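You operate a simulated robot arm through the tools that you are given. There is no shell and no other tool.

The job below is to be done with a simulated robot arm. You get a single attempt, and the scene is never put back.

JOB
Dye the middle of the sample on the light box, light it and file it by its pinholes.
Fine: dauber from the pad and back; more than one hole means rework; lamp off; leave the other samples. Set down upright: wooden dauber. A coat counts when it lies all over at full strength: go over it till it gets no stronger.

It is judged by the outcome, as a careful person would: the job done as asked, and still so three seconds after it is handed in. It fails if anything else is knocked over, pushed out of place, dropped, spilled or broken.

ROBOT AND FRAMES
A 7-joint arm with a two-finger parallel gripper, fixed in place. Base frame: the origin is at the foot of the arm, x ahead of it, y to its left, z up; the work surface is at about z = 0. Readings come in mm, degrees, newtons and seconds.
With the tool pointing down near the work surface it reaches from about 240 to 620 mm from the base axis. Its first joint turns from -66.0 to 66.0 degrees. Payload 2.6 kg.
The TCP is the grasp point between the finger pads, 30 mm short of the fingertips. In the tool frame z runs along the fingers and y along their closing line. The gripper opens to 94 mm. The fingers are 28 mm wide and 10 mm thick; the gripper's body (50 by 96 mm) begins 55 mm behind the TCP.
Orientation is that of the tool frame in the base frame, as a unit quaternion [w, x, y, z]. With the fingers straight down and closing along the base's y, the tool's x points along the base's -x, its y along +y and its z along -z.

CONTROLS
- The arm moves only by the tool arm_command. Its argument "targets" is a list of rows, each an object of numbers (a shift or turn left out is 0, a gripper value left out holds the last): "tx", "ty", "tz": the shift along the tool's x, y, z in mm; "rx", "ry", "rz": the turn, a rotation vector about the tool's x, y, z in rad; "jaw": the finger opening in mm, from 0 to 94. In form: [{"tx": .., "ty": .., "tz": .., "rx": .., "ry": .., "rz": .., "jaw": ..}, ...]. A call has 1 to 20 rows; each row is the pose to reach, as a shift and turn from the pose commanded when the call began, along the tool's axes at that moment. Rows are played at 5 a second. More than 50 mm and 8.6 degrees between two rows, or a gripper value outside its range, and nothing of the call is played. A pose out of reach is approached as far as the arm can. The call stops where the force on the tool passes 90 N (or 10 N more than at its start, if that is more) or the arm is blocked; 0.2 s more then pass. The fingers move at their own pace (about 72 mm/s each) and stop on an object; they squeeze with about 32 N. The grip force told is the motor's: it shows also when the fingers shut on nothing. Time passes only in rows, and 0.2 s behind the last, so rows that repeat a pose let the fingers close. The reply holds the time, the measured pose of the TCP, the force on the tool along the base axes, the opening and the grip force, in the units named above and with some noise, with the torque about the TCP (base axes, N m) and any sound that the robot's microphone picked up.
- Cameras (640 x 400 px; columns grow to the right, rows downward): "scene" is fixed at [28, 439.2, 543]; the picture's right is [-0.78, -0.63, 0.00], its down [-0.49, 0.61, -0.63] and it looks along [0.39, -0.49, -0.78] (base axes); focal length 214 px, centre (320, 200). "wrist" rides on the gripper at [76, 14, -102] in the tool frame; the picture's right is [-0.18, 0.98, 0.00], its down [-0.75, -0.14, -0.64] and it looks along [-0.63, -0.12, 0.77] (tool axes); focal length 243 px, centre (320, 200). There is no depth. A picture from a camera that has moved, and an enlarged one, comes with that camera's place and axes in the base frame and with its lens.
- capture(camera): a new picture of that camera. It takes no simulated time.
- zoom(camera, box): a new picture of the part [left, top, right, bottom] of that camera's present view, enlarged. It takes no simulated time.
- job_done(): hands the job in; it is judged then, once.

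Nothing tells you positions but the pictures and the camera data. Unless the task says otherwise, let go and move clear before handing in.

The tools are called after ">>>" by a JSON object that holds its "name" and its "arguments". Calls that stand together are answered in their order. arm_command: Moves the arm, as the interface text tells. Its arguments: {"type":"object","properties":{"targets":{"type":"array","items":{"type":"object","properties":{"tx":{"type":"number"},"ty":{"type":"number"},"tz":{"type":"number"},"rx":{"type":"number"},"ry":{"type":"number"},"rz":{"type":"number"},"jaw":{"type":"number"}}}}},"required":["targets"]} The other tools are called the same way: capture (camera) takes a picture; zoom (camera, box) takes an enlarged picture of a part of a camera's view; job_done () hands the job in.

At the start:

```text
time_s: 0.0
tool_pos: [337.6, -127.5, 405.5]
ee_rot: [0.0, 0.0, 1.0, 0.001]
contact_force: [-0.1, -0.7, 0.1]
ft_torque: [0.01, 0.01, 0.01]
opening: 93.9
gripper_force: 0.1
```

scene: 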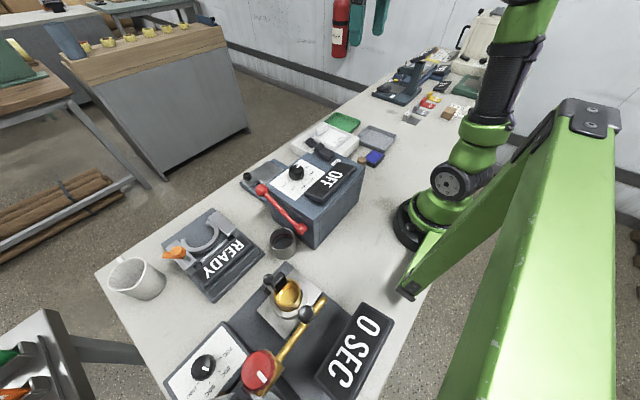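
wrist: 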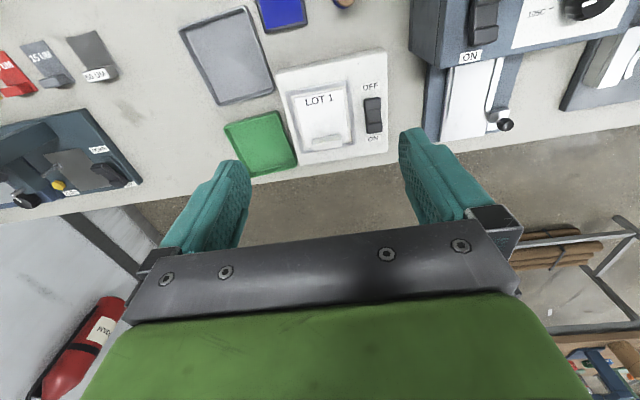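

I see a bench with a light box (LOT 1 sample, with an OFF/ON rocker), a green tray, a grey tray, a blue pad and several machines. I'll look closer before I move.

>>> {"name": "zoom", "arguments": {"camera": "wrist", "box": [170, 0, 420, 190]}}

>>> {"name": "zoom", "arguments": {"camera": "scene", "box": [280, 80, 480, 205]}}

>>> {"name": "zoom", "arguments": {"camera": "wrist", "box": [0, 0, 200, 220]}}

>>> {"name": "zoom", "arguments": {"camera": "scene", "box": [360, 30, 500, 130]}}

```text
2.11 times, centred on (295, 95) of wrist
camera zoom: at [262.5, -112.2, 509.0], right [0.18, 0.98, 0.0], down [0.75, -0.14, 0.64], along [0.63, -0.12, -0.77], focal length 511 px, centre (373, 421)
```

zoom: 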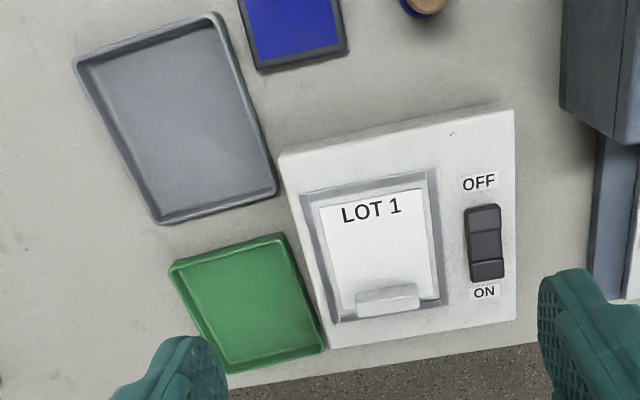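

```text
3.20 times, centred on (380, 142) of scene
camera zoom: at [28.0, 439.2, 543.0], right [-0.78, -0.63, 0.0], down [-0.49, 0.61, -0.63], along [0.39, -0.49, -0.78], focal length 686 px, centre (128, 384)
```

zoom: 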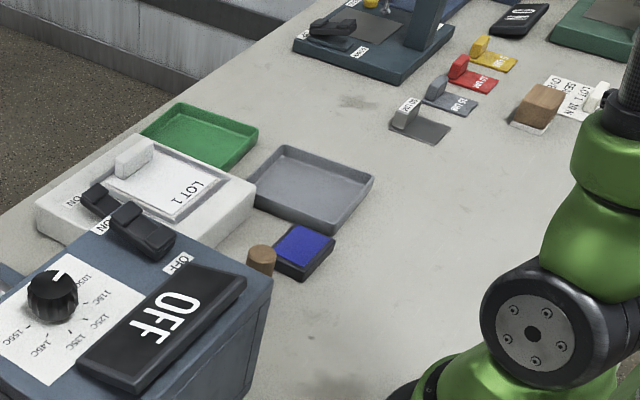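

```text
1.82 times, centred on (100, 110) of wrist
camera zoom: at [262.5, -112.2, 509.0], right [0.18, 0.98, 0.0], down [0.75, -0.14, 0.64], along [0.63, -0.12, -0.77], focal length 441 px, centre (720, 364)
```

zoom: 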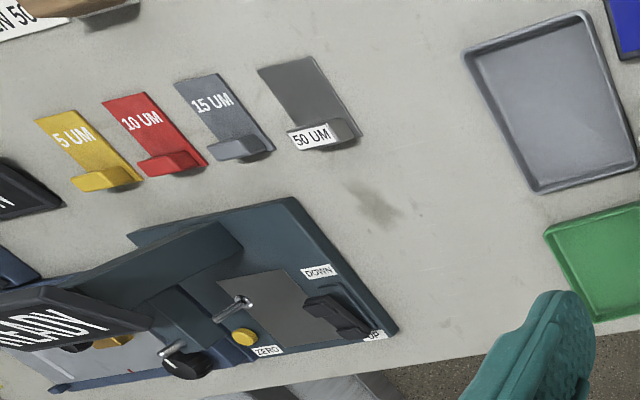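

```text
4.00 times, centred on (430, 80) of scene
camera zoom: at [28.0, 439.2, 543.0], right [-0.78, -0.63, 0.0], down [-0.49, 0.61, -0.63], along [0.39, -0.49, -0.78], focal length 858 px, centre (-120, 680)
```

zoom: 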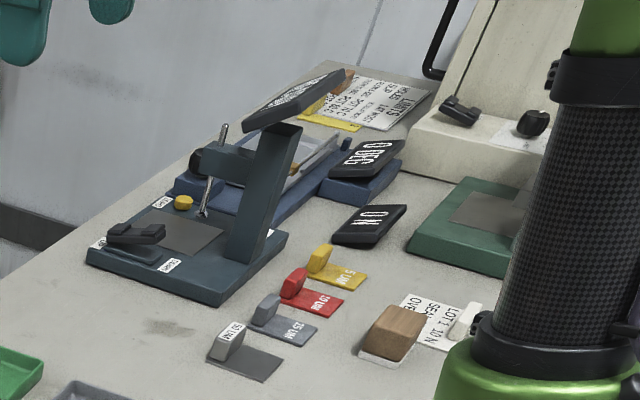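

The sample (LOT 1) lies on the light box, with the blue pad and wooden dauber behind it and a green and a grey tray beside it. I'll read the other notes on the bench to learn which tray is rework.

>>> {"name": "zoom", "arguments": {"camera": "scene", "box": [415, 40, 475, 78]}}

>>> {"name": "zoom", "arguments": {"camera": "scene", "box": [440, 90, 490, 122]}}

>>> {"name": "zoom", "arguments": {"camera": "scene", "box": [290, 105, 400, 175]}}

>>> {"name": "zoom", "arguments": {"camera": "scene", "box": [100, 200, 420, 400]}}

>>> {"name": "zoom", "arguments": {"camera": "wrist", "box": [220, 0, 400, 112]}}

```text
10.53 times, centred on (445, 59) of scene
camera zoom: at [28.0, 439.2, 543.0], right [-0.78, -0.63, 0.0], down [-0.49, 0.61, -0.63], along [0.39, -0.49, -0.78], focal length 2258 px, centre (-996, 1684)
```

zoom: 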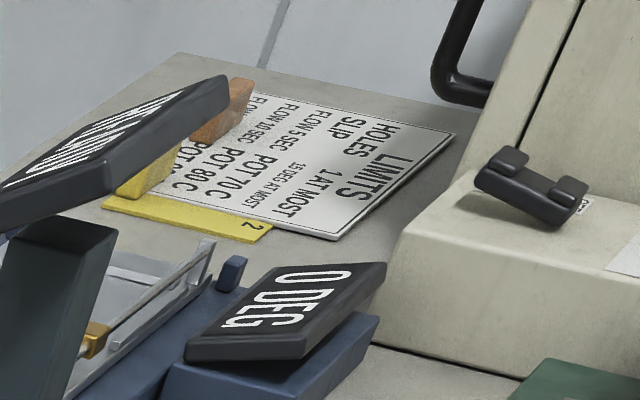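

```text
12.50 times, centred on (465, 106) of scene
camera zoom: at [28.0, 439.2, 543.0], right [-0.78, -0.63, 0.0], down [-0.49, 0.61, -0.63], along [0.39, -0.49, -0.78], focal length 2681 px, centre (-1492, 1375)
```

zoom: 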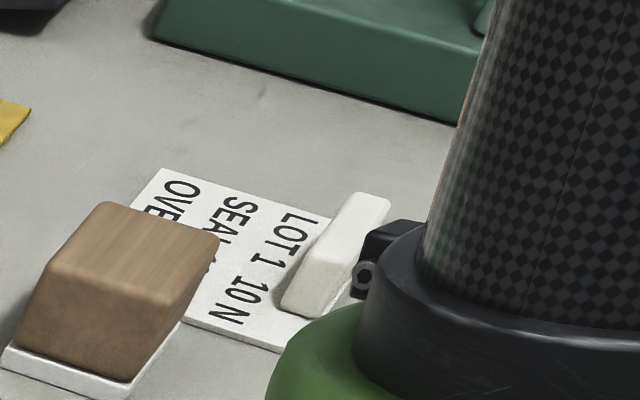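

```text
5.71 times, centred on (345, 140) of scene
camera zoom: at [28.0, 439.2, 543.0], right [-0.78, -0.63, 0.0], down [-0.49, 0.61, -0.63], along [0.39, -0.49, -0.78], focal length 1226 px, centre (177, 543)
```

zoom: 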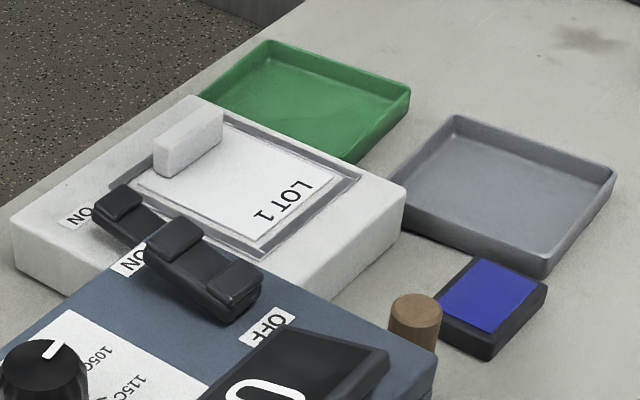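

```text
2.00 times, centred on (260, 300) of scene
camera zoom: at [28.0, 439.2, 543.0], right [-0.78, -0.63, 0.0], down [-0.49, 0.61, -0.63], along [0.39, -0.49, -0.78], focal length 429 px, centre (440, 0)
```

zoom: 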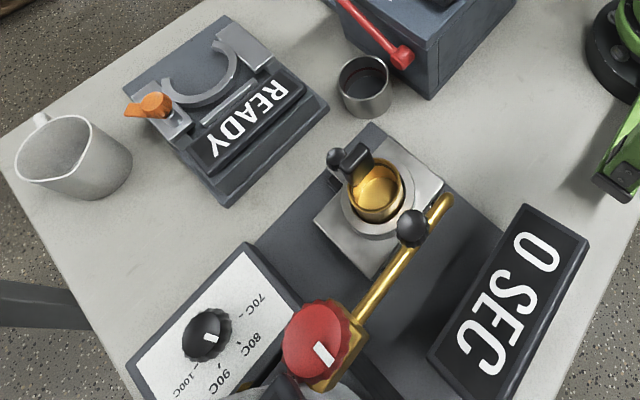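

```text
3.56 times, centred on (310, 56) of wrist
camera zoom: at [262.5, -112.2, 509.0], right [0.18, 0.98, 0.0], down [0.75, -0.14, 0.64], along [0.63, -0.12, -0.77], focal length 863 px, centre (356, 712)
```

zoom: 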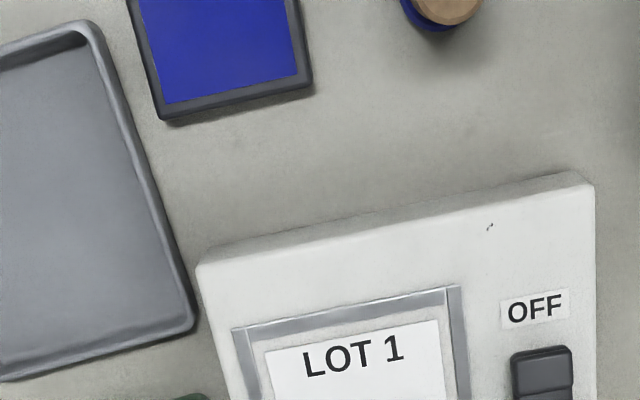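

The limits card reads "HOLES 1 AT MOST", which agrees with the job. I take the dauber to be near (276, -79), the pad near (274, -177) and the sample near (440, -142). I'll tilt the wrist camera to see the dauber and pad better.

>>> {"name": "arm_command", "arguments": {"targets": [{"tx": 15, "ry": 0.1}, {"tx": 30, "ry": 0.2}, {"tx": 45, "ry": 0.3}, {"tx": 60, "ry": 0.4}, {"tx": 60, "ry": 0.4}]}}

>>> {"name": "capture", "arguments": {"camera": "wrist"}}

>>> {"name": "capture", "arguments": {"camera": "scene"}}

```text
time_s: 1.2
tool_pos: [285.3, -130.6, 397.7]
ee_rot: [-0.19, -0.002, 0.982, 0.007]
contact_force: [-0.2, -0.1, 1.0]
ft_torque: [0.02, 0.0, -0.03]
opening: 93.9
gripper_force: 0.2
out of reach, approached as far as the arm can: row 4, 5
```

```text
taken
camera wrist: at [253.5, -118.0, 522.2], right [0.17, 0.98, -0.05], down [0.94, -0.15, 0.31], along [0.3, -0.1, -0.95], focal length 243 px, centre (320, 200)
```

wrist: 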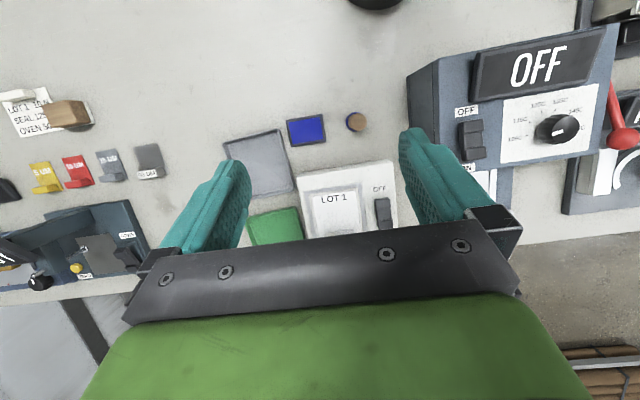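

```text
taken
```

scene: 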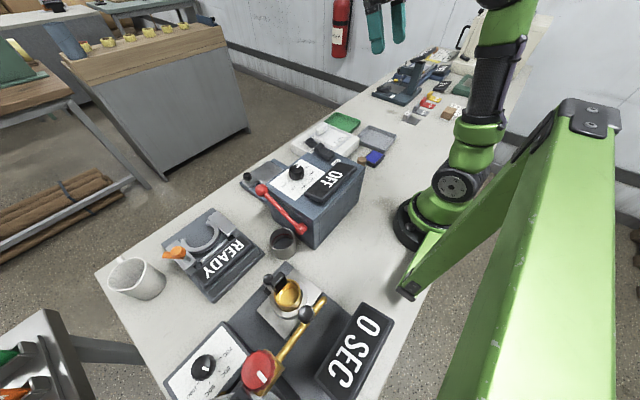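

>>> {"name": "zoom", "arguments": {"camera": "wrist", "box": [220, 90, 400, 240]}}

>>> {"name": "zoom", "arguments": {"camera": "wrist", "box": [0, 60, 180, 180]}}

>>> {"name": "zoom", "arguments": {"camera": "wrist", "box": [270, 100, 390, 160]}}

```text
2.67 times, centred on (310, 165) of wrist
camera zoom: at [253.5, -118.0, 522.2], right [0.17, 0.98, -0.05], down [0.94, -0.15, 0.31], along [0.3, -0.1, -0.95], focal length 647 px, centre (347, 293)
```

zoom: 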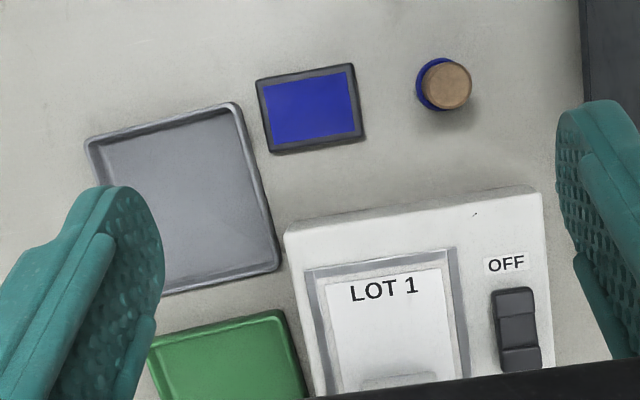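

```text
3.33 times, centred on (90, 120) of wrist
camera zoom: at [253.5, -118.0, 522.2], right [0.17, 0.98, -0.05], down [0.94, -0.15, 0.31], along [0.3, -0.1, -0.95], focal length 809 px, centre (1087, 467)
```

zoom: 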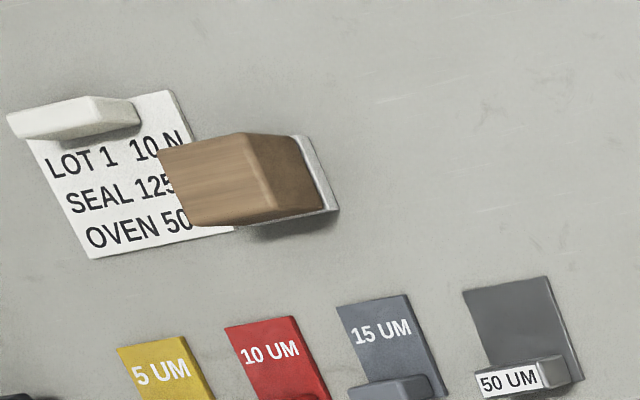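

```text
5.33 times, centred on (330, 130) of wrist
camera zoom: at [253.5, -118.0, 522.2], right [0.17, 0.98, -0.05], down [0.94, -0.15, 0.31], along [0.3, -0.1, -0.95], focal length 1294 px, centre (267, 573)
```

zoom: 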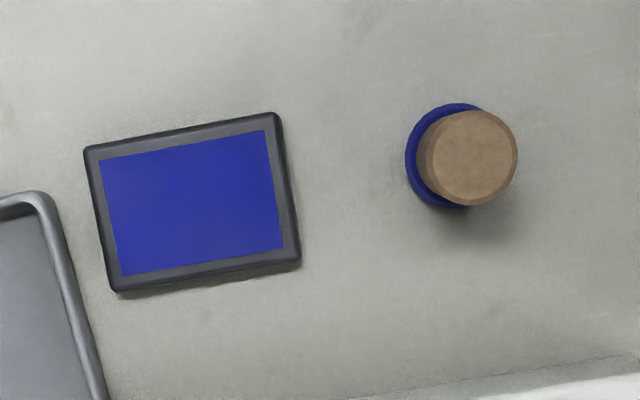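

The dauber has a blue foot and stands upright near (280, -80); the pad is to its right at about (275, -175). Neither tray shows a label yet, so I'll look at both from closer and check their front faces.

>>> {"name": "arm_command", "arguments": {"targets": [{"tx": 0, "ry": -0.1}, {"tx": -15, "ry": -0.2}, {"tx": -30, "ry": -0.3}, {"tx": -40, "ry": -0.4}, {"tx": -40, "ry": -0.4}]}}

```text
time_s: 2.4
tool_pos: [322.5, -129.6, 384.0]
ee_rot: [0.001, -0.001, 1.0, 0.001]
contact_force: [0.1, 0.5, -0.3]
ft_torque: [-0.01, -0.02, 0.0]
opening: 94.1
gripper_force: 0.0
```

Now I'll move over toward the trays for a closer view.

>>> {"name": "arm_command", "arguments": {"targets": [{"tx": 0, "ty": -30, "tz": 0}, {"tx": 0, "ty": -60, "tz": 0}, {"tx": 0, "ty": -90, "tz": 0}, {"tx": 0, "ty": -120, "tz": 10}, {"tx": 0, "ty": -150, "tz": 20}, {"tx": 0, "ty": -150, "tz": 20}]}}

>>> {"name": "capture", "arguments": {"camera": "wrist"}}

```text
time_s: 3.8
tool_pos: [323.0, -277.7, 362.5]
ee_rot: [0.0, 0.001, 1.0, 0.0]
contact_force: [0.2, -0.6, 0.9]
ft_torque: [0.0, 0.02, -0.03]
opening: 94.2
gripper_force: 0.0
```

```text
taken
camera wrist: at [246.4, -264.4, 465.3], right [0.18, 0.98, 0.0], down [0.75, -0.14, 0.64], along [0.63, -0.12, -0.77], focal length 243 px, centre (320, 200)
```

wrist: 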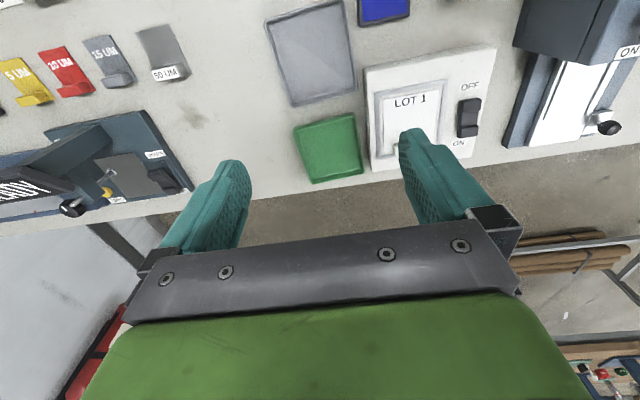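

>>> {"name": "zoom", "arguments": {"camera": "wrist", "box": [250, 0, 410, 190]}}

>>> {"name": "arm_command", "arguments": {"targets": [{"rz": 0.14}, {"rz": 0.28}, {"rz": 0.42}, {"rz": 0.56}, {"rz": 0.7}, {"rz": 0.84}, {"rz": 0.98}, {"rz": 1.12}, {"rz": 1.26}, {"rz": 1.4}, {"rz": 1.54}, {"rz": 1.57}]}}

>>> {"name": "capture", "arguments": {"camera": "wrist"}}

```text
2.11 times, centred on (330, 95) of wrist
camera zoom: at [246.4, -264.4, 465.3], right [0.18, 0.98, 0.0], down [0.75, -0.14, 0.64], along [0.63, -0.12, -0.77], focal length 511 px, centre (299, 421)
```

zoom: 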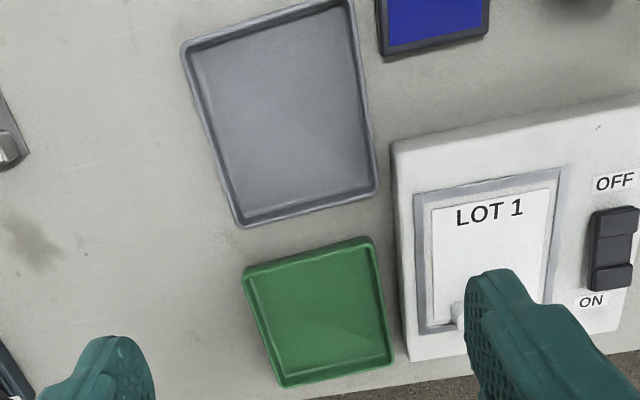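

```text
time_s: 6.4
tool_pos: [323.7, -278.6, 361.4]
ee_rot: [0.0, 0.707, 0.707, 0.0]
contact_force: [-0.3, 0.0, -0.6]
ft_torque: [0.01, 0.0, 0.0]
opening: 93.9
gripper_force: 0.1
```

```text
taken
camera wrist: at [338.5, -203.2, 465.9], right [0.98, -0.19, 0.0], down [-0.14, -0.75, 0.64], along [-0.12, -0.63, -0.77], focal length 243 px, centre (320, 200)
```

wrist: 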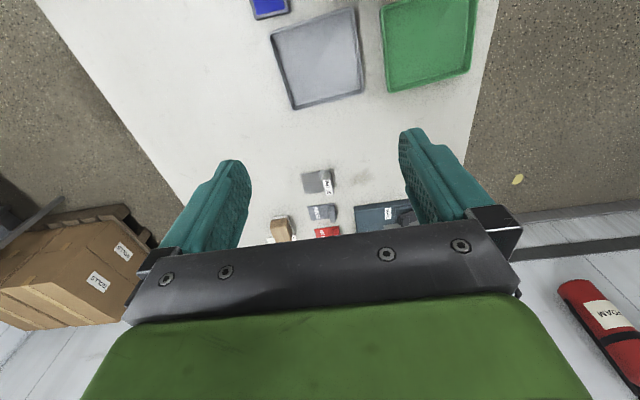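

No labels inside either tray. I'll turn further so the camera looks back from the operator's side, over both tray fronts.

>>> {"name": "arm_command", "arguments": {"targets": [{"tx": -10, "rz": 0.14}, {"tx": -20, "rz": 0.28}, {"tx": -20, "rz": 0.42}, {"tx": -20, "rz": 0.56}, {"tx": -20, "rz": 0.7}, {"tx": -20, "rz": 0.84}, {"tx": -20, "rz": 0.98}, {"tx": -20, "rz": 1.12}, {"tx": -20, "rz": 1.26}, {"tx": -20, "rz": 1.4}, {"tx": -20, "rz": 1.54}, {"tx": -20, "rz": 1.57}]}}

>>> {"name": "capture", "arguments": {"camera": "wrist"}}

```text
time_s: 9.0
tool_pos: [323.4, -298.3, 363.0]
ee_rot: [0.0, 1.0, 0.0, 0.0]
contact_force: [0.1, 0.2, 0.5]
ft_torque: [0.0, 0.01, 0.0]
opening: 94.2
gripper_force: 0.2
```

```text
taken
camera wrist: at [400.4, -314.2, 466.2], right [-0.18, -0.98, 0.0], down [-0.75, 0.14, 0.64], along [-0.63, 0.12, -0.77], focal length 243 px, centre (320, 200)
```

wrist: 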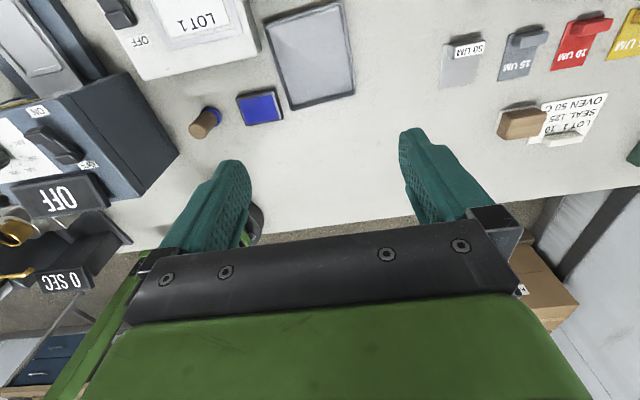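

I'll shift toward +x to see the front faces of both trays.

>>> {"name": "arm_command", "arguments": {"targets": [{"tx": 40}, {"tx": 80}, {"tx": 120}, {"tx": 160}, {"tx": 200}, {"tx": 200}]}}

>>> {"name": "capture", "arguments": {"camera": "wrist"}}

>>> {"name": "zoom", "arguments": {"camera": "wrist", "box": [200, 0, 400, 180]}}

```text
time_s: 10.4
tool_pos: [465.1, -276.1, 325.8]
ee_rot: [0.001, 1.0, 0.001, 0.001]
contact_force: [0.0, 1.3, -0.2]
ft_torque: [0.04, 0.02, -0.02]
opening: 94.2
gripper_force: 0.1
out of reach, approached as far as the arm can: row 3, 4, 5, 6
```

```text
taken
camera wrist: at [541.1, -290.6, 428.6], right [-0.18, -0.98, 0.0], down [-0.75, 0.14, 0.64], along [-0.63, 0.12, -0.77], focal length 243 px, centre (320, 200)
```

wrist: 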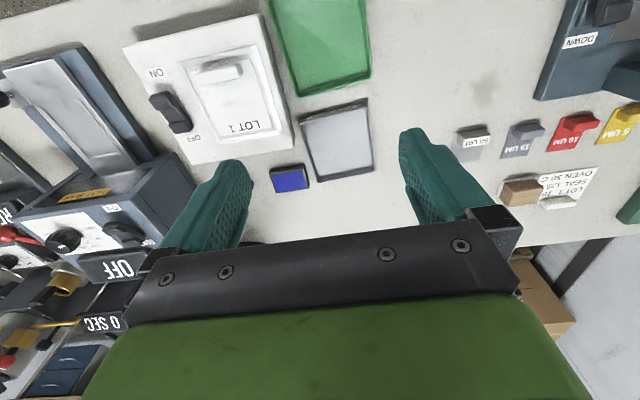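

```text
2.22 times, centred on (300, 90) of wrist
camera zoom: at [541.1, -290.6, 428.6], right [-0.18, -0.98, 0.0], down [-0.75, 0.14, 0.64], along [-0.63, 0.12, -0.77], focal length 539 px, centre (364, 444)
```

zoom: 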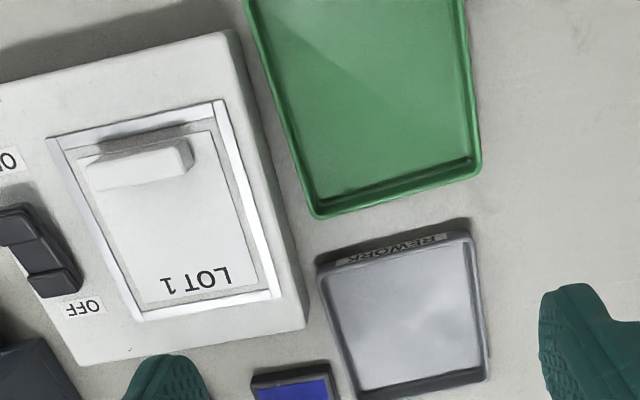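

The front rim of the grey tray reads REWORK, so more than one hole means grey and otherwise the sample goes in green. I'll turn back and hover over the dauber.

>>> {"name": "arm_command", "arguments": {"targets": [{"tx": -20, "ty": -10, "rz": -0.14}, {"tx": -40, "ty": -20, "rz": -0.28}, {"tx": -60, "ty": -30, "rz": -0.42}, {"tx": -80, "ty": -40, "rz": -0.56}, {"tx": -100, "ty": -50, "rz": -0.7}, {"tx": -120, "ty": -60, "rz": -0.84}, {"tx": -130, "ty": -70, "rz": -0.98}, {"tx": -130, "ty": -80, "rz": -1.12}, {"tx": -130, "ty": -90, "rz": -1.26}, {"tx": -130, "ty": -90, "rz": -1.4}, {"tx": -130, "ty": -90, "rz": -1.54}, {"tx": -130, "ty": -90, "rz": -1.5708}]}}

>>> {"name": "arm_command", "arguments": {"targets": [{"rz": -0.14}, {"rz": -0.28}, {"rz": -0.42}, {"rz": -0.56}, {"rz": -0.7}, {"rz": -0.84}, {"rz": -0.98}, {"rz": -1.12}, {"rz": -1.26}, {"rz": -1.4}, {"rz": -1.54}, {"rz": -1.5708}]}}

```text
time_s: 13.0
tool_pos: [332.4, -186.4, 325.9]
ee_rot: [0.0, 0.706, 0.708, 0.0]
contact_force: [-0.8, -0.2, -0.4]
ft_torque: [-0.02, 0.0, -0.03]
opening: 93.9
gripper_force: 0.0
out of reach, approached as far as the arm can: row 1, 2
```

```text
time_s: 15.6
tool_pos: [330.8, -186.7, 324.2]
ee_rot: [0.001, -0.002, 1.0, 0.0]
contact_force: [-0.4, 0.3, 0.9]
ft_torque: [-0.04, -0.01, 0.0]
opening: 93.9
gripper_force: 0.1
```

Now I'll move to hover above the dauber.

>>> {"name": "arm_command", "arguments": {"targets": [{"tx": 15, "ty": 28, "tz": 10}, {"tx": 30, "ty": 56, "tz": 30}, {"tx": 45, "ty": 84, "tz": 60}, {"tx": 63, "ty": 111, "tz": 90}, {"tx": 63, "ty": 111, "tz": 110}, {"tx": 63, "ty": 111, "tz": 110}]}}

>>> {"name": "capture", "arguments": {"camera": "wrist"}}

>>> {"name": "capture", "arguments": {"camera": "scene"}}

```text
time_s: 17.0
tool_pos: [268.5, -75.0, 213.8]
ee_rot: [0.0, -0.001, 1.0, -0.001]
contact_force: [1.1, 0.5, -0.5]
ft_torque: [0.0, -0.02, 0.04]
opening: 94.3
gripper_force: 0.0
```

```text
taken
camera wrist: at [192.1, -61.2, 317.1], right [0.18, 0.98, 0.0], down [0.75, -0.14, 0.64], along [0.63, -0.12, -0.77], focal length 243 px, centre (320, 200)
```

wrist: 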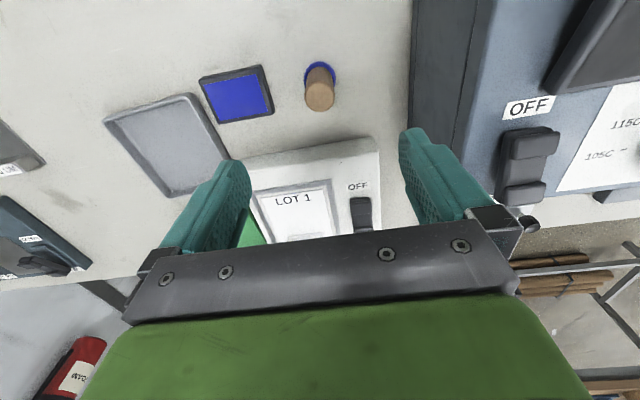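

```text
taken
```

scene: 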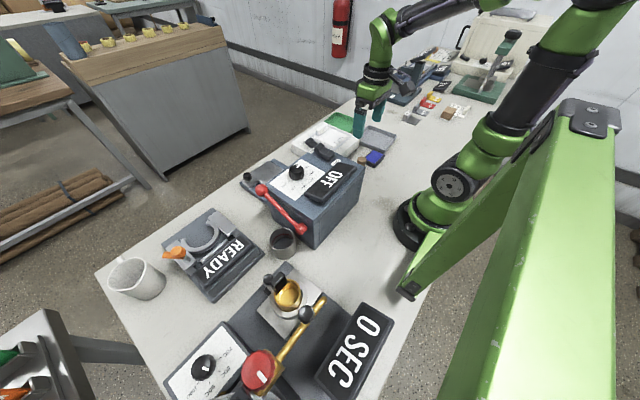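

>>> {"name": "zoom", "arguments": {"camera": "wrist", "box": [260, 50, 380, 125]}}

>>> {"name": "zoom", "arguments": {"camera": "scene", "box": [330, 90, 410, 180]}}

>>> {"name": "zoom", "arguments": {"camera": "wrist", "box": [100, 60, 400, 240]}}

```text
5.33 times, centred on (320, 88) of wrist
camera zoom: at [192.1, -61.2, 317.1], right [0.18, 0.98, 0.0], down [0.75, -0.14, 0.64], along [0.63, -0.12, -0.77], focal length 1294 px, centre (320, 800)
```

zoom: 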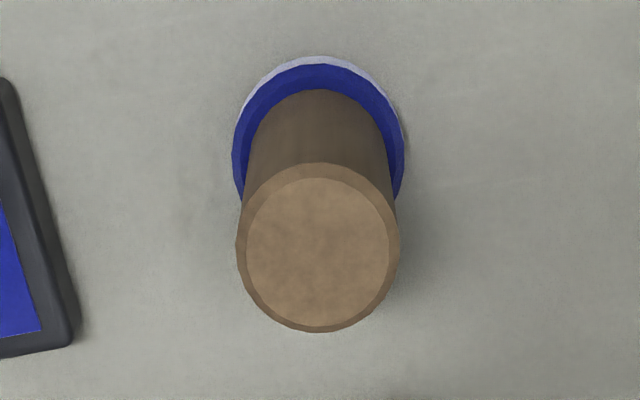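

```text
4.44 times, centred on (370, 135) of scene
camera zoom: at [28.0, 439.2, 543.0], right [-0.78, -0.63, 0.0], down [-0.49, 0.61, -0.63], along [0.39, -0.49, -0.78], focal length 953 px, centre (98, 489)
```

zoom: 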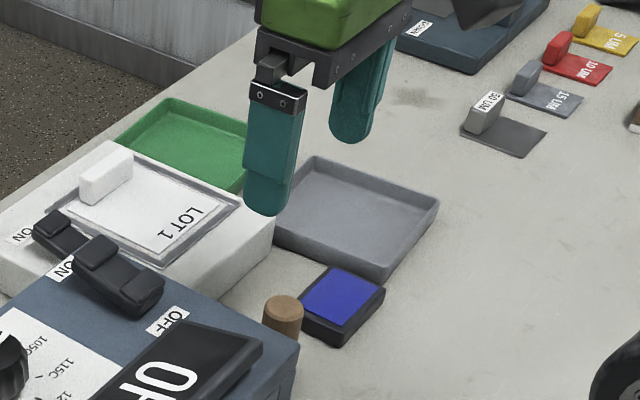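

```text
2.13 times, centred on (250, 150) of wrist
camera zoom: at [192.1, -61.2, 317.1], right [0.18, 0.98, 0.0], down [0.75, -0.14, 0.64], along [0.63, -0.12, -0.77], focal length 518 px, centre (469, 307)
```

zoom: 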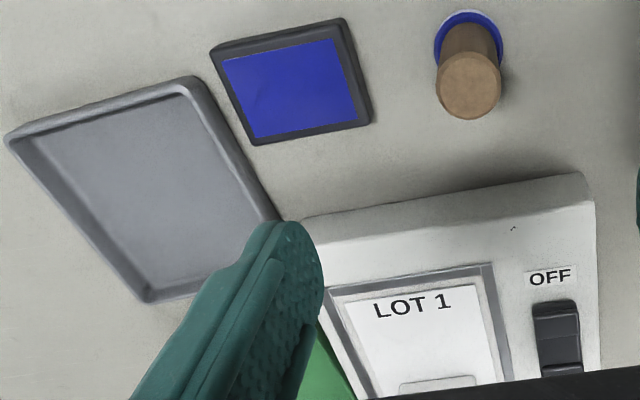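

The dauber stands at about (263, -75), roughly 75 mm tall with a 29 mm handle and a 38 mm foot. I'll come down around the handle and check the alignment on the way.

>>> {"name": "arm_command", "arguments": {"targets": [{"tx": 5, "tz": 35}, {"tx": 5, "tz": 70}, {"tx": 5, "tz": 100}, {"tx": 5, "tz": 100}]}}

>>> {"name": "capture", "arguments": {"camera": "wrist"}}

>>> {"name": "zoom", "arguments": {"camera": "scene", "box": [330, 90, 410, 180]}}

```text
time_s: 18.0
tool_pos: [261.8, -78.2, 115.5]
ee_rot: [0.0, -0.001, 1.0, 0.0]
contact_force: [-0.3, 0.1, 0.1]
ft_torque: [0.02, -0.01, -0.01]
opening: 94.1
gripper_force: 0.1
```

```text
taken
camera wrist: at [186.7, -63.7, 218.7], right [0.18, 0.98, 0.0], down [0.75, -0.14, 0.64], along [0.63, -0.12, -0.77], focal length 243 px, centre (320, 200)
```

wrist: 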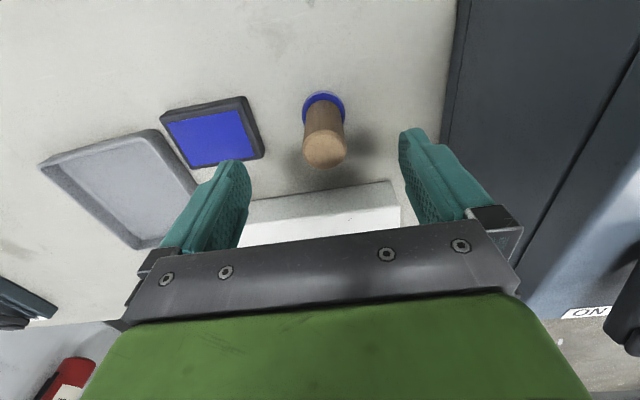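

```text
4.44 times, centred on (370, 135) of scene
camera zoom: at [28.0, 439.2, 543.0], right [-0.78, -0.63, 0.0], down [-0.49, 0.61, -0.63], along [0.39, -0.49, -0.78], focal length 953 px, centre (98, 489)
```

zoom: 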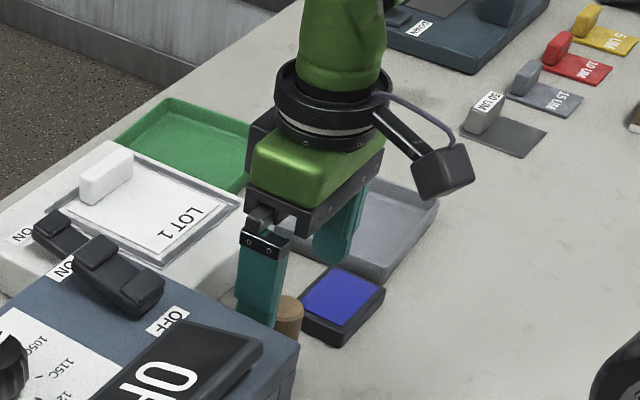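

>>> {"name": "zoom", "arguments": {"camera": "wrist", "box": [260, 70, 390, 180]}}

```text
3.64 times, centred on (325, 125) of wrist
camera zoom: at [186.7, -63.7, 218.7], right [0.18, 0.98, 0.0], down [0.75, -0.14, 0.64], along [0.63, -0.12, -0.77], focal length 882 px, centre (302, 473)
```

zoom: 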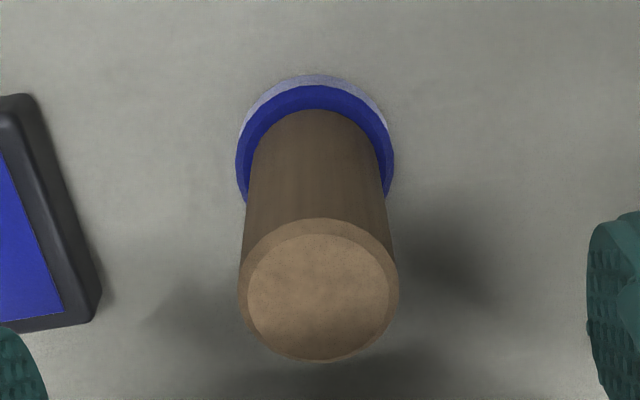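

The dauber checks out at (263, -75), 74 mm tall. I'll correct y by 3 mm, descend to z of about 52 and close.

>>> {"name": "arm_command", "arguments": {"targets": [{"ty": 2.5, "tz": 30}, {"ty": 2.5, "tz": 60}, {"ty": 2.5, "tz": 62}, {"ty": 2.5, "tz": 62}]}}

>>> {"name": "zoom", "arguments": {"camera": "wrist", "box": [160, 70, 480, 270]}}

```text
time_s: 19.0
tool_pos: [263.2, -74.4, 53.4]
ee_rot: [0.001, -0.001, 1.0, 0.0]
contact_force: [0.1, 0.3, 0.0]
ft_torque: [0.0, -0.03, 0.01]
opening: 93.9
gripper_force: 0.1
```

```text
2.00 times, centred on (320, 170) of wrist
camera zoom: at [187.1, -59.1, 156.8], right [0.18, 0.98, 0.0], down [0.75, -0.14, 0.64], along [0.63, -0.12, -0.77], focal length 485 px, centre (320, 260)
```

zoom: 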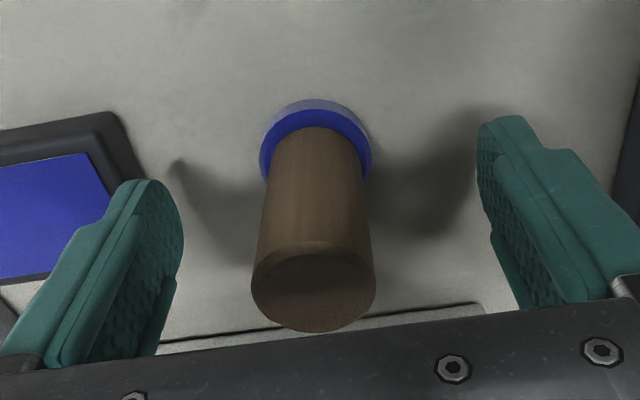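

Centred well. Closing on the handle.

>>> {"name": "arm_command", "arguments": {"targets": [{"jaw": 15}, {"jaw": 15}, {"jaw": 15}, {"jaw": 15}]}}

>>> {"name": "capture", "arguments": {"camera": "wrist"}}

```text
time_s: 20.0
tool_pos: [262.8, -73.5, 53.8]
ee_rot: [-0.001, -0.001, 1.0, 0.0]
contact_force: [-1.8, -0.9, 5.8]
ft_torque: [-0.11, 0.08, -0.02]
opening: 28.7
gripper_force: 32.1
```

```text
taken
camera wrist: at [187.2, -59.1, 157.1], right [0.18, 0.98, 0.0], down [0.75, -0.14, 0.64], along [0.63, -0.12, -0.77], focal length 243 px, centre (320, 200)
```

wrist: 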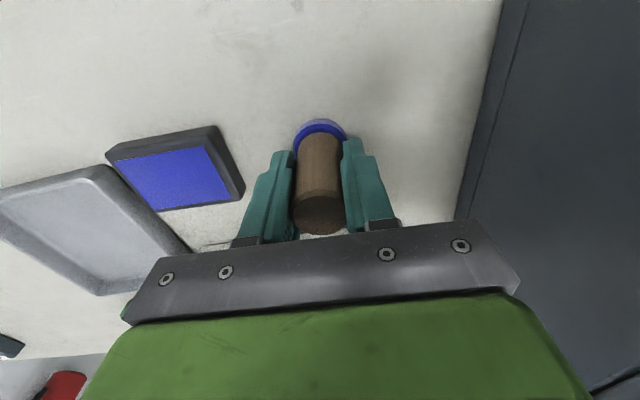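

Grip holds at 28.7 mm, with the foot bottom about 54 mm below the TCP. I'll lift straight up and locate the pad precisely.

>>> {"name": "arm_command", "arguments": {"targets": [{"tz": -15}, {"tz": -40}, {"tz": -70}, {"tz": -70}]}}

>>> {"name": "capture", "arguments": {"camera": "wrist"}}

>>> {"name": "zoom", "arguments": {"camera": "wrist", "box": [100, 60, 340, 210]}}

```text
time_s: 21.0
tool_pos: [264.2, -72.9, 122.8]
ee_rot: [0.0, -0.001, 1.0, 0.0]
contact_force: [-0.7, 0.2, -0.9]
ft_torque: [0.01, -0.02, -0.03]
opening: 28.7
gripper_force: 31.8
```

```text
taken
camera wrist: at [187.8, -58.8, 227.2], right [0.18, 0.98, 0.0], down [0.75, -0.14, 0.64], along [0.63, -0.12, -0.77], focal length 243 px, centre (320, 200)
```

wrist: 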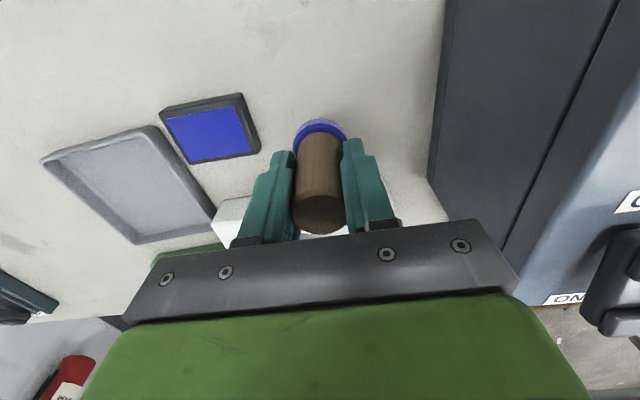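

```text
2.67 times, centred on (220, 135) of wrist
camera zoom: at [187.8, -58.8, 227.2], right [0.18, 0.98, 0.0], down [0.75, -0.14, 0.64], along [0.63, -0.12, -0.77], focal length 647 px, centre (587, 373)
```

zoom: 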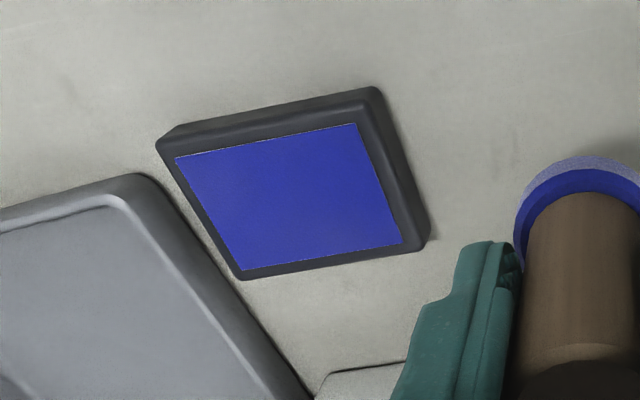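

The inked face of the pad spans x 244–287 and y -208 to -145, centred at about (265, -176). I'll move over it and lower partway.

>>> {"name": "arm_command", "arguments": {"targets": [{"tx": 0, "ty": -30, "tz": 0}, {"tx": -1, "ty": -65, "tz": 0}, {"tx": -1, "ty": -103, "tz": 0}, {"tx": -1, "ty": -103, "tz": 15}, {"tx": -1, "ty": -103, "tz": 35}, {"tx": -1, "ty": -103, "tz": 35}]}}

>>> {"name": "capture", "arguments": {"camera": "wrist"}}

>>> {"name": "zoom", "arguments": {"camera": "scene", "box": [330, 90, 410, 180]}}

```text
time_s: 22.4
tool_pos: [263.1, -177.0, 87.5]
ee_rot: [0.0, -0.001, 1.0, 0.0]
contact_force: [-0.4, -0.2, -1.1]
ft_torque: [0.03, -0.03, -0.02]
opening: 28.8
gripper_force: 31.9
```

```text
taken
camera wrist: at [187.7, -163.4, 191.1], right [0.18, 0.98, 0.0], down [0.75, -0.14, 0.64], along [0.63, -0.12, -0.77], focal length 243 px, centre (320, 200)
```

wrist: 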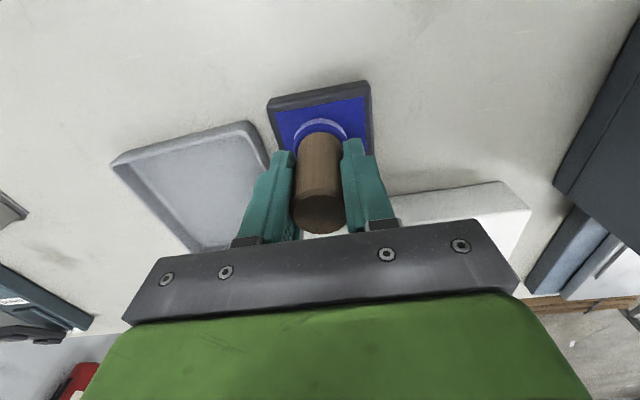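

```text
4.44 times, centred on (370, 135) of scene
camera zoom: at [28.0, 439.2, 543.0], right [-0.78, -0.63, 0.0], down [-0.49, 0.61, -0.63], along [0.39, -0.49, -0.78], focal length 953 px, centre (98, 489)
```

zoom: 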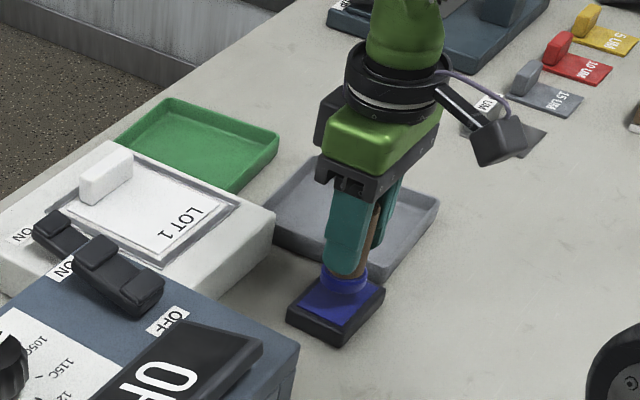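

The dauber is over the pad. Lowering gently and watching the force.

>>> {"name": "arm_command", "arguments": {"targets": [{"tz": 4}, {"tz": 8}, {"tz": 12}, {"tz": 12}]}}

>>> {"name": "arm_command", "arguments": {"targets": [{"tz": 2}, {"tz": 4}, {"tz": 4}]}}

```text
time_s: 23.4
tool_pos: [263.6, -176.0, 76.5]
ee_rot: [0.0, -0.001, 1.0, 0.0]
contact_force: [-0.4, -0.2, -0.4]
ft_torque: [0.01, 0.02, -0.03]
opening: 28.8
gripper_force: 32.4
```

```text
time_s: 24.2
tool_pos: [265.3, -178.5, 72.4]
ee_rot: [-0.001, -0.001, 1.0, 0.0]
contact_force: [-1.8, 1.1, 7.7]
ft_torque: [0.13, 0.09, 0.02]
opening: 28.8
gripper_force: 32.0
```

Contact at about z = 72 with 8 N. I'll hold a slight press, then lift and check the foot.

>>> {"name": "arm_command", "arguments": {"targets": [{"tz": 1}, {"tz": 1}, {"tz": 1}]}}

>>> {"name": "arm_command", "arguments": {"targets": [{"tz": -10}, {"tz": -25}, {"tz": -50}, {"tz": -50}]}}

>>> {"name": "capture", "arguments": {"camera": "wrist"}}

>>> {"name": "zoom", "arguments": {"camera": "scene", "box": [310, 90, 410, 180]}}

```text
time_s: 25.0
tool_pos: [264.8, -177.4, 72.0]
ee_rot: [0.001, 0.0, 1.0, 0.0]
contact_force: [0.0, 0.9, 12.3]
ft_torque: [0.08, -0.04, 0.01]
opening: 28.7
gripper_force: 32.0
```

```text
time_s: 26.0
tool_pos: [263.9, -176.3, 121.1]
ee_rot: [0.0, -0.001, 1.0, -0.001]
contact_force: [0.1, 0.3, -0.4]
ft_torque: [-0.02, -0.01, 0.0]
opening: 28.6
gripper_force: 31.7
```

```text
taken
camera wrist: at [188.5, -162.1, 224.3], right [0.18, 0.98, 0.0], down [0.75, -0.14, 0.64], along [0.63, -0.12, -0.77], focal length 243 px, centre (320, 200)
```

wrist: 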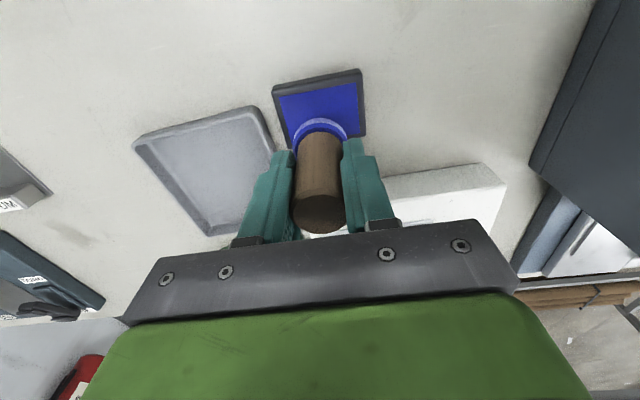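

```text
4.44 times, centred on (360, 135) of scene
camera zoom: at [28.0, 439.2, 543.0], right [-0.78, -0.63, 0.0], down [-0.49, 0.61, -0.63], along [0.39, -0.49, -0.78], focal length 953 px, centre (142, 489)
```

zoom: 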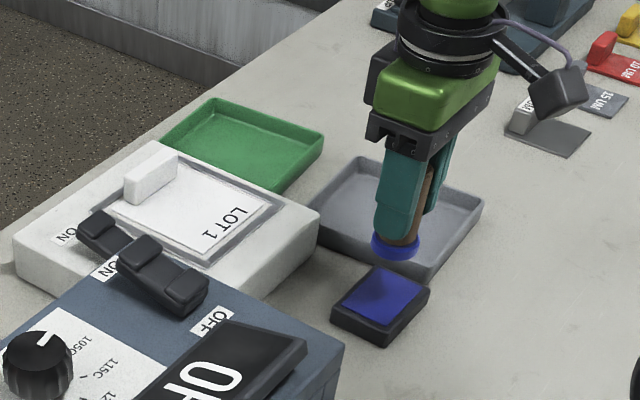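

>>> {"name": "zoom", "arguments": {"camera": "wrist", "box": [270, 90, 370, 160]}}

>>> {"name": "zoom", "arguments": {"camera": "scene", "box": [355, 120, 405, 160]}}

```text
5.71 times, centred on (320, 125) of wrist
camera zoom: at [188.5, -162.1, 224.3], right [0.18, 0.98, 0.0], down [0.75, -0.14, 0.64], along [0.63, -0.12, -0.77], focal length 1386 px, centre (320, 629)
```

zoom: 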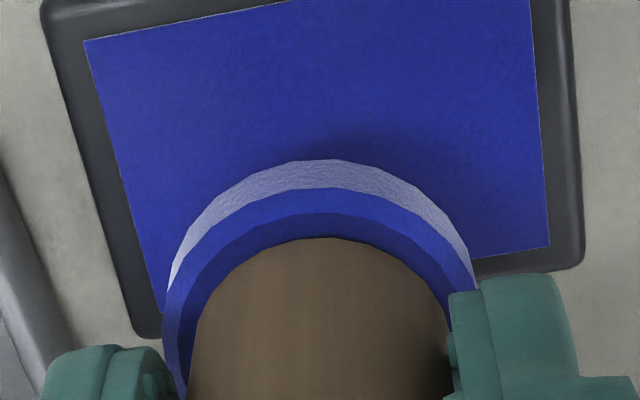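

```text
10.00 times, centred on (380, 140) of scene
camera zoom: at [28.0, 439.2, 543.0], right [-0.78, -0.63, 0.0], down [-0.49, 0.61, -0.63], along [0.39, -0.49, -0.78], focal length 2145 px, centre (-280, 800)
```

zoom: 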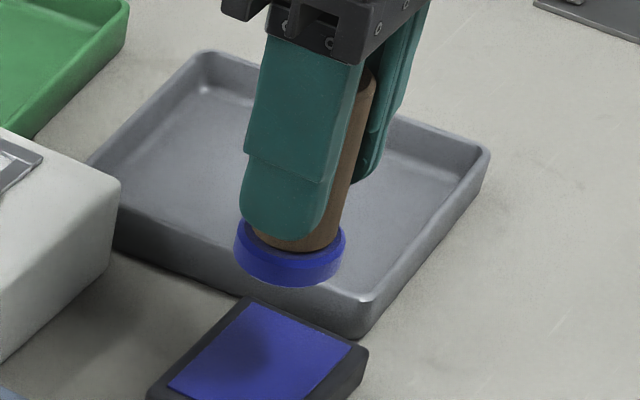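

The dauber has touched the pad. Now I'll move to view the sample from behind.

>>> {"name": "arm_command", "arguments": {"targets": [{"tx": -15, "ty": 10, "tz": -30}, {"tx": -30, "ty": 20, "tz": -60}, {"tx": -45, "ty": 30, "tz": -80}, {"tx": -65, "ty": 35, "tz": -80}, {"tx": -65, "ty": 35, "tz": -80}]}}

>>> {"name": "capture", "arguments": {"camera": "wrist"}}

>>> {"name": "zoom", "arguments": {"camera": "scene", "box": [280, 110, 380, 175]}}

```text
time_s: 27.2
tool_pos: [329.9, -141.9, 200.5]
ee_rot: [0.0, -0.001, 1.0, 0.0]
contact_force: [-0.4, -0.2, -0.9]
ft_torque: [-0.01, 0.03, 0.0]
opening: 28.8
gripper_force: 32.2
```

```text
taken
camera wrist: at [253.8, -127.7, 304.5], right [0.18, 0.98, 0.0], down [0.75, -0.14, 0.64], along [0.63, -0.12, -0.77], focal length 243 px, centre (320, 200)
```

wrist: 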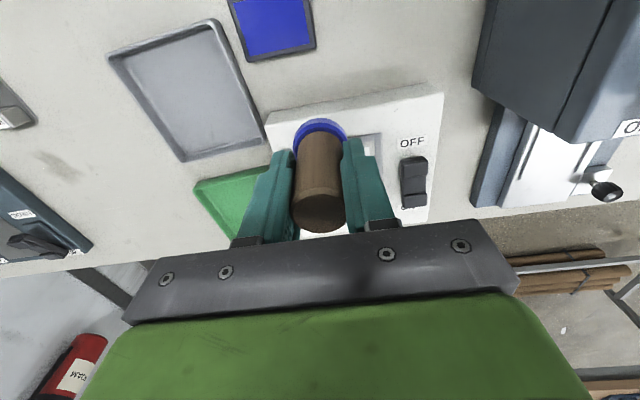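

```text
6.15 times, centred on (330, 142) of scene
camera zoom: at [28.0, 439.2, 543.0], right [-0.78, -0.63, 0.0], down [-0.49, 0.61, -0.63], along [0.39, -0.49, -0.78], focal length 1320 px, centre (258, 554)
```

zoom: 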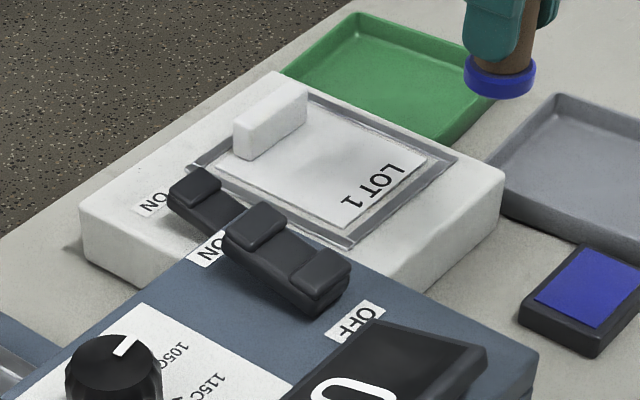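

The dauber hides the sample, so I'll step sideways for a clear look.

>>> {"name": "arm_command", "arguments": {"targets": [{"tx": 5, "ty": 30, "tz": -20}, {"tx": 10, "ty": 60, "tz": -50}, {"tx": 10, "ty": 70, "tz": -70}, {"tx": 10, "ty": 70, "tz": -70}]}}

>>> {"name": "capture", "arguments": {"camera": "wrist"}}

>>> {"name": "zoom", "arguments": {"camera": "wrist", "box": [150, 60, 350, 240]}}

```text
time_s: 28.2
tool_pos: [320.2, -71.7, 270.2]
ee_rot: [-0.001, -0.001, 1.0, 0.0]
contact_force: [0.3, -0.1, -0.5]
ft_torque: [0.0, 0.01, -0.01]
opening: 28.8
gripper_force: 32.4
```

```text
taken
camera wrist: at [244.3, -57.8, 373.7], right [0.18, 0.98, 0.0], down [0.75, -0.14, 0.64], along [0.63, -0.12, -0.77], focal length 243 px, centre (320, 200)
```

wrist: 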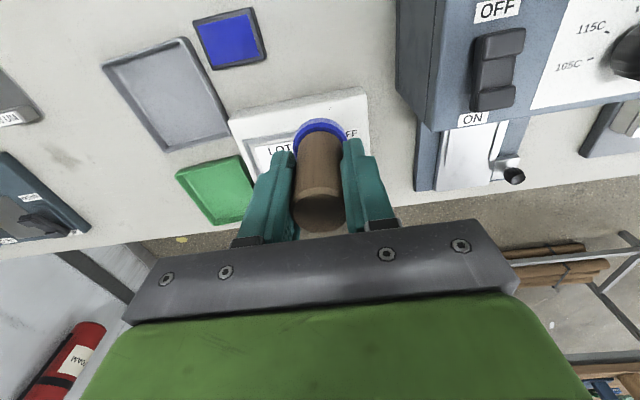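

```text
2.22 times, centred on (250, 150) of wrist
camera zoom: at [244.3, -57.8, 373.7], right [0.18, 0.98, 0.0], down [0.75, -0.14, 0.64], along [0.63, -0.12, -0.77], focal length 539 px, centre (476, 311)
```

zoom: 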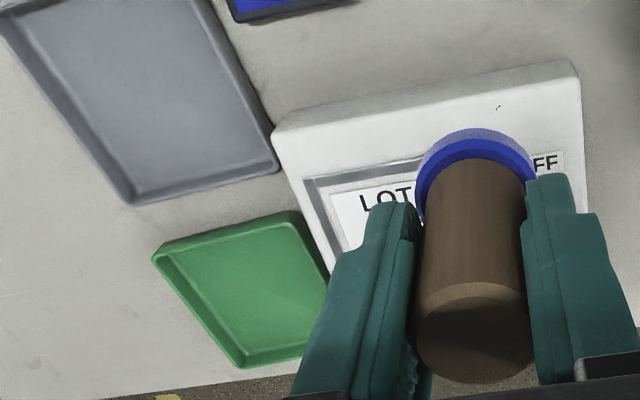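

The dauber only blocks the lower part of the picture, so I'll hover above and past the sample, which should put it in the upper half.

>>> {"name": "arm_command", "arguments": {"targets": [{"tx": -40, "ty": -20, "tz": -10}, {"tx": -80, "ty": -45, "tz": -20}, {"tx": -120, "ty": -70, "tz": -20}, {"tx": -150, "ty": -72, "tz": -20}, {"tx": -150, "ty": -72, "tz": -20}]}}

>>> {"name": "capture", "arguments": {"camera": "wrist"}}

>>> {"name": "zoom", "arguments": {"camera": "wrist", "box": [240, 20, 400, 120]}}

```text
time_s: 29.4
tool_pos: [469.2, -144.2, 291.9]
ee_rot: [0.0, -0.001, 1.0, 0.0]
contact_force: [0.0, -0.2, -0.1]
ft_torque: [0.02, 0.01, -0.02]
opening: 28.8
gripper_force: 31.8
```

```text
taken
camera wrist: at [394.1, -130.5, 395.7], right [0.18, 0.98, 0.0], down [0.75, -0.14, 0.64], along [0.63, -0.12, -0.77], focal length 243 px, centre (320, 200)
```

wrist: 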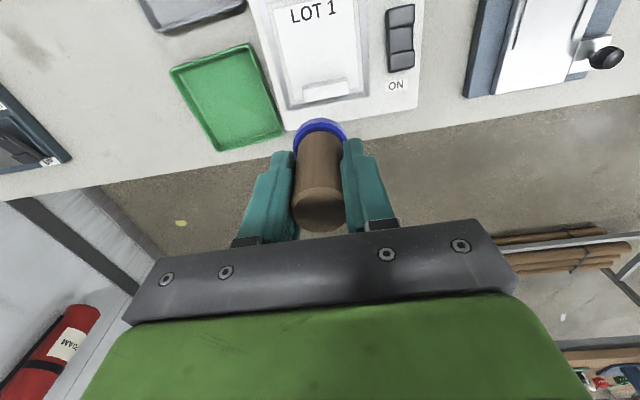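

```text
4.00 times, centred on (320, 70) of wrist
camera zoom: at [394.1, -130.5, 395.7], right [0.18, 0.98, 0.0], down [0.75, -0.14, 0.64], along [0.63, -0.12, -0.77], focal length 970 px, centre (320, 720)
```

zoom: 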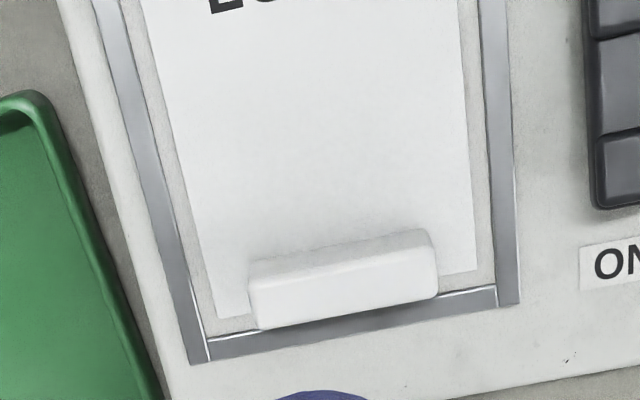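

>>> {"name": "arm_command", "arguments": {"targets": [{"tx": 15}, {"tx": 25}, {"tx": 25}]}}

>>> {"name": "zoom", "arguments": {"camera": "wrist", "box": [230, 0, 430, 125]}}

```text
time_s: 30.2
tool_pos: [444.4, -143.8, 292.5]
ee_rot: [0.0, -0.001, 1.0, 0.0]
contact_force: [0.7, 0.0, -1.0]
ft_torque: [0.0, 0.05, -0.01]
opening: 28.9
gripper_force: 32.0
```

```text
3.20 times, centred on (330, 62) of wrist
camera zoom: at [367.9, -130.0, 396.0], right [0.18, 0.98, 0.0], down [0.75, -0.14, 0.64], along [0.63, -0.12, -0.77], focal length 776 px, centre (288, 640)
```

zoom: 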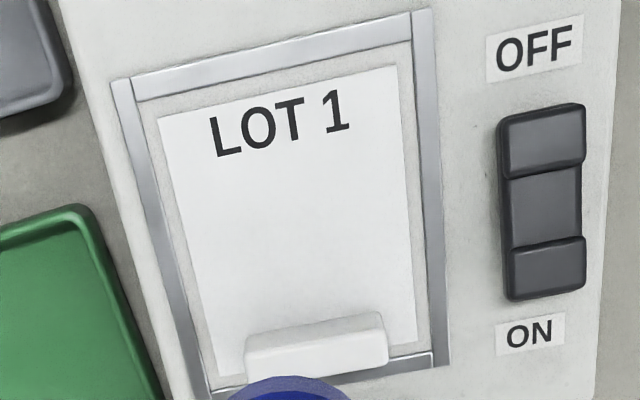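

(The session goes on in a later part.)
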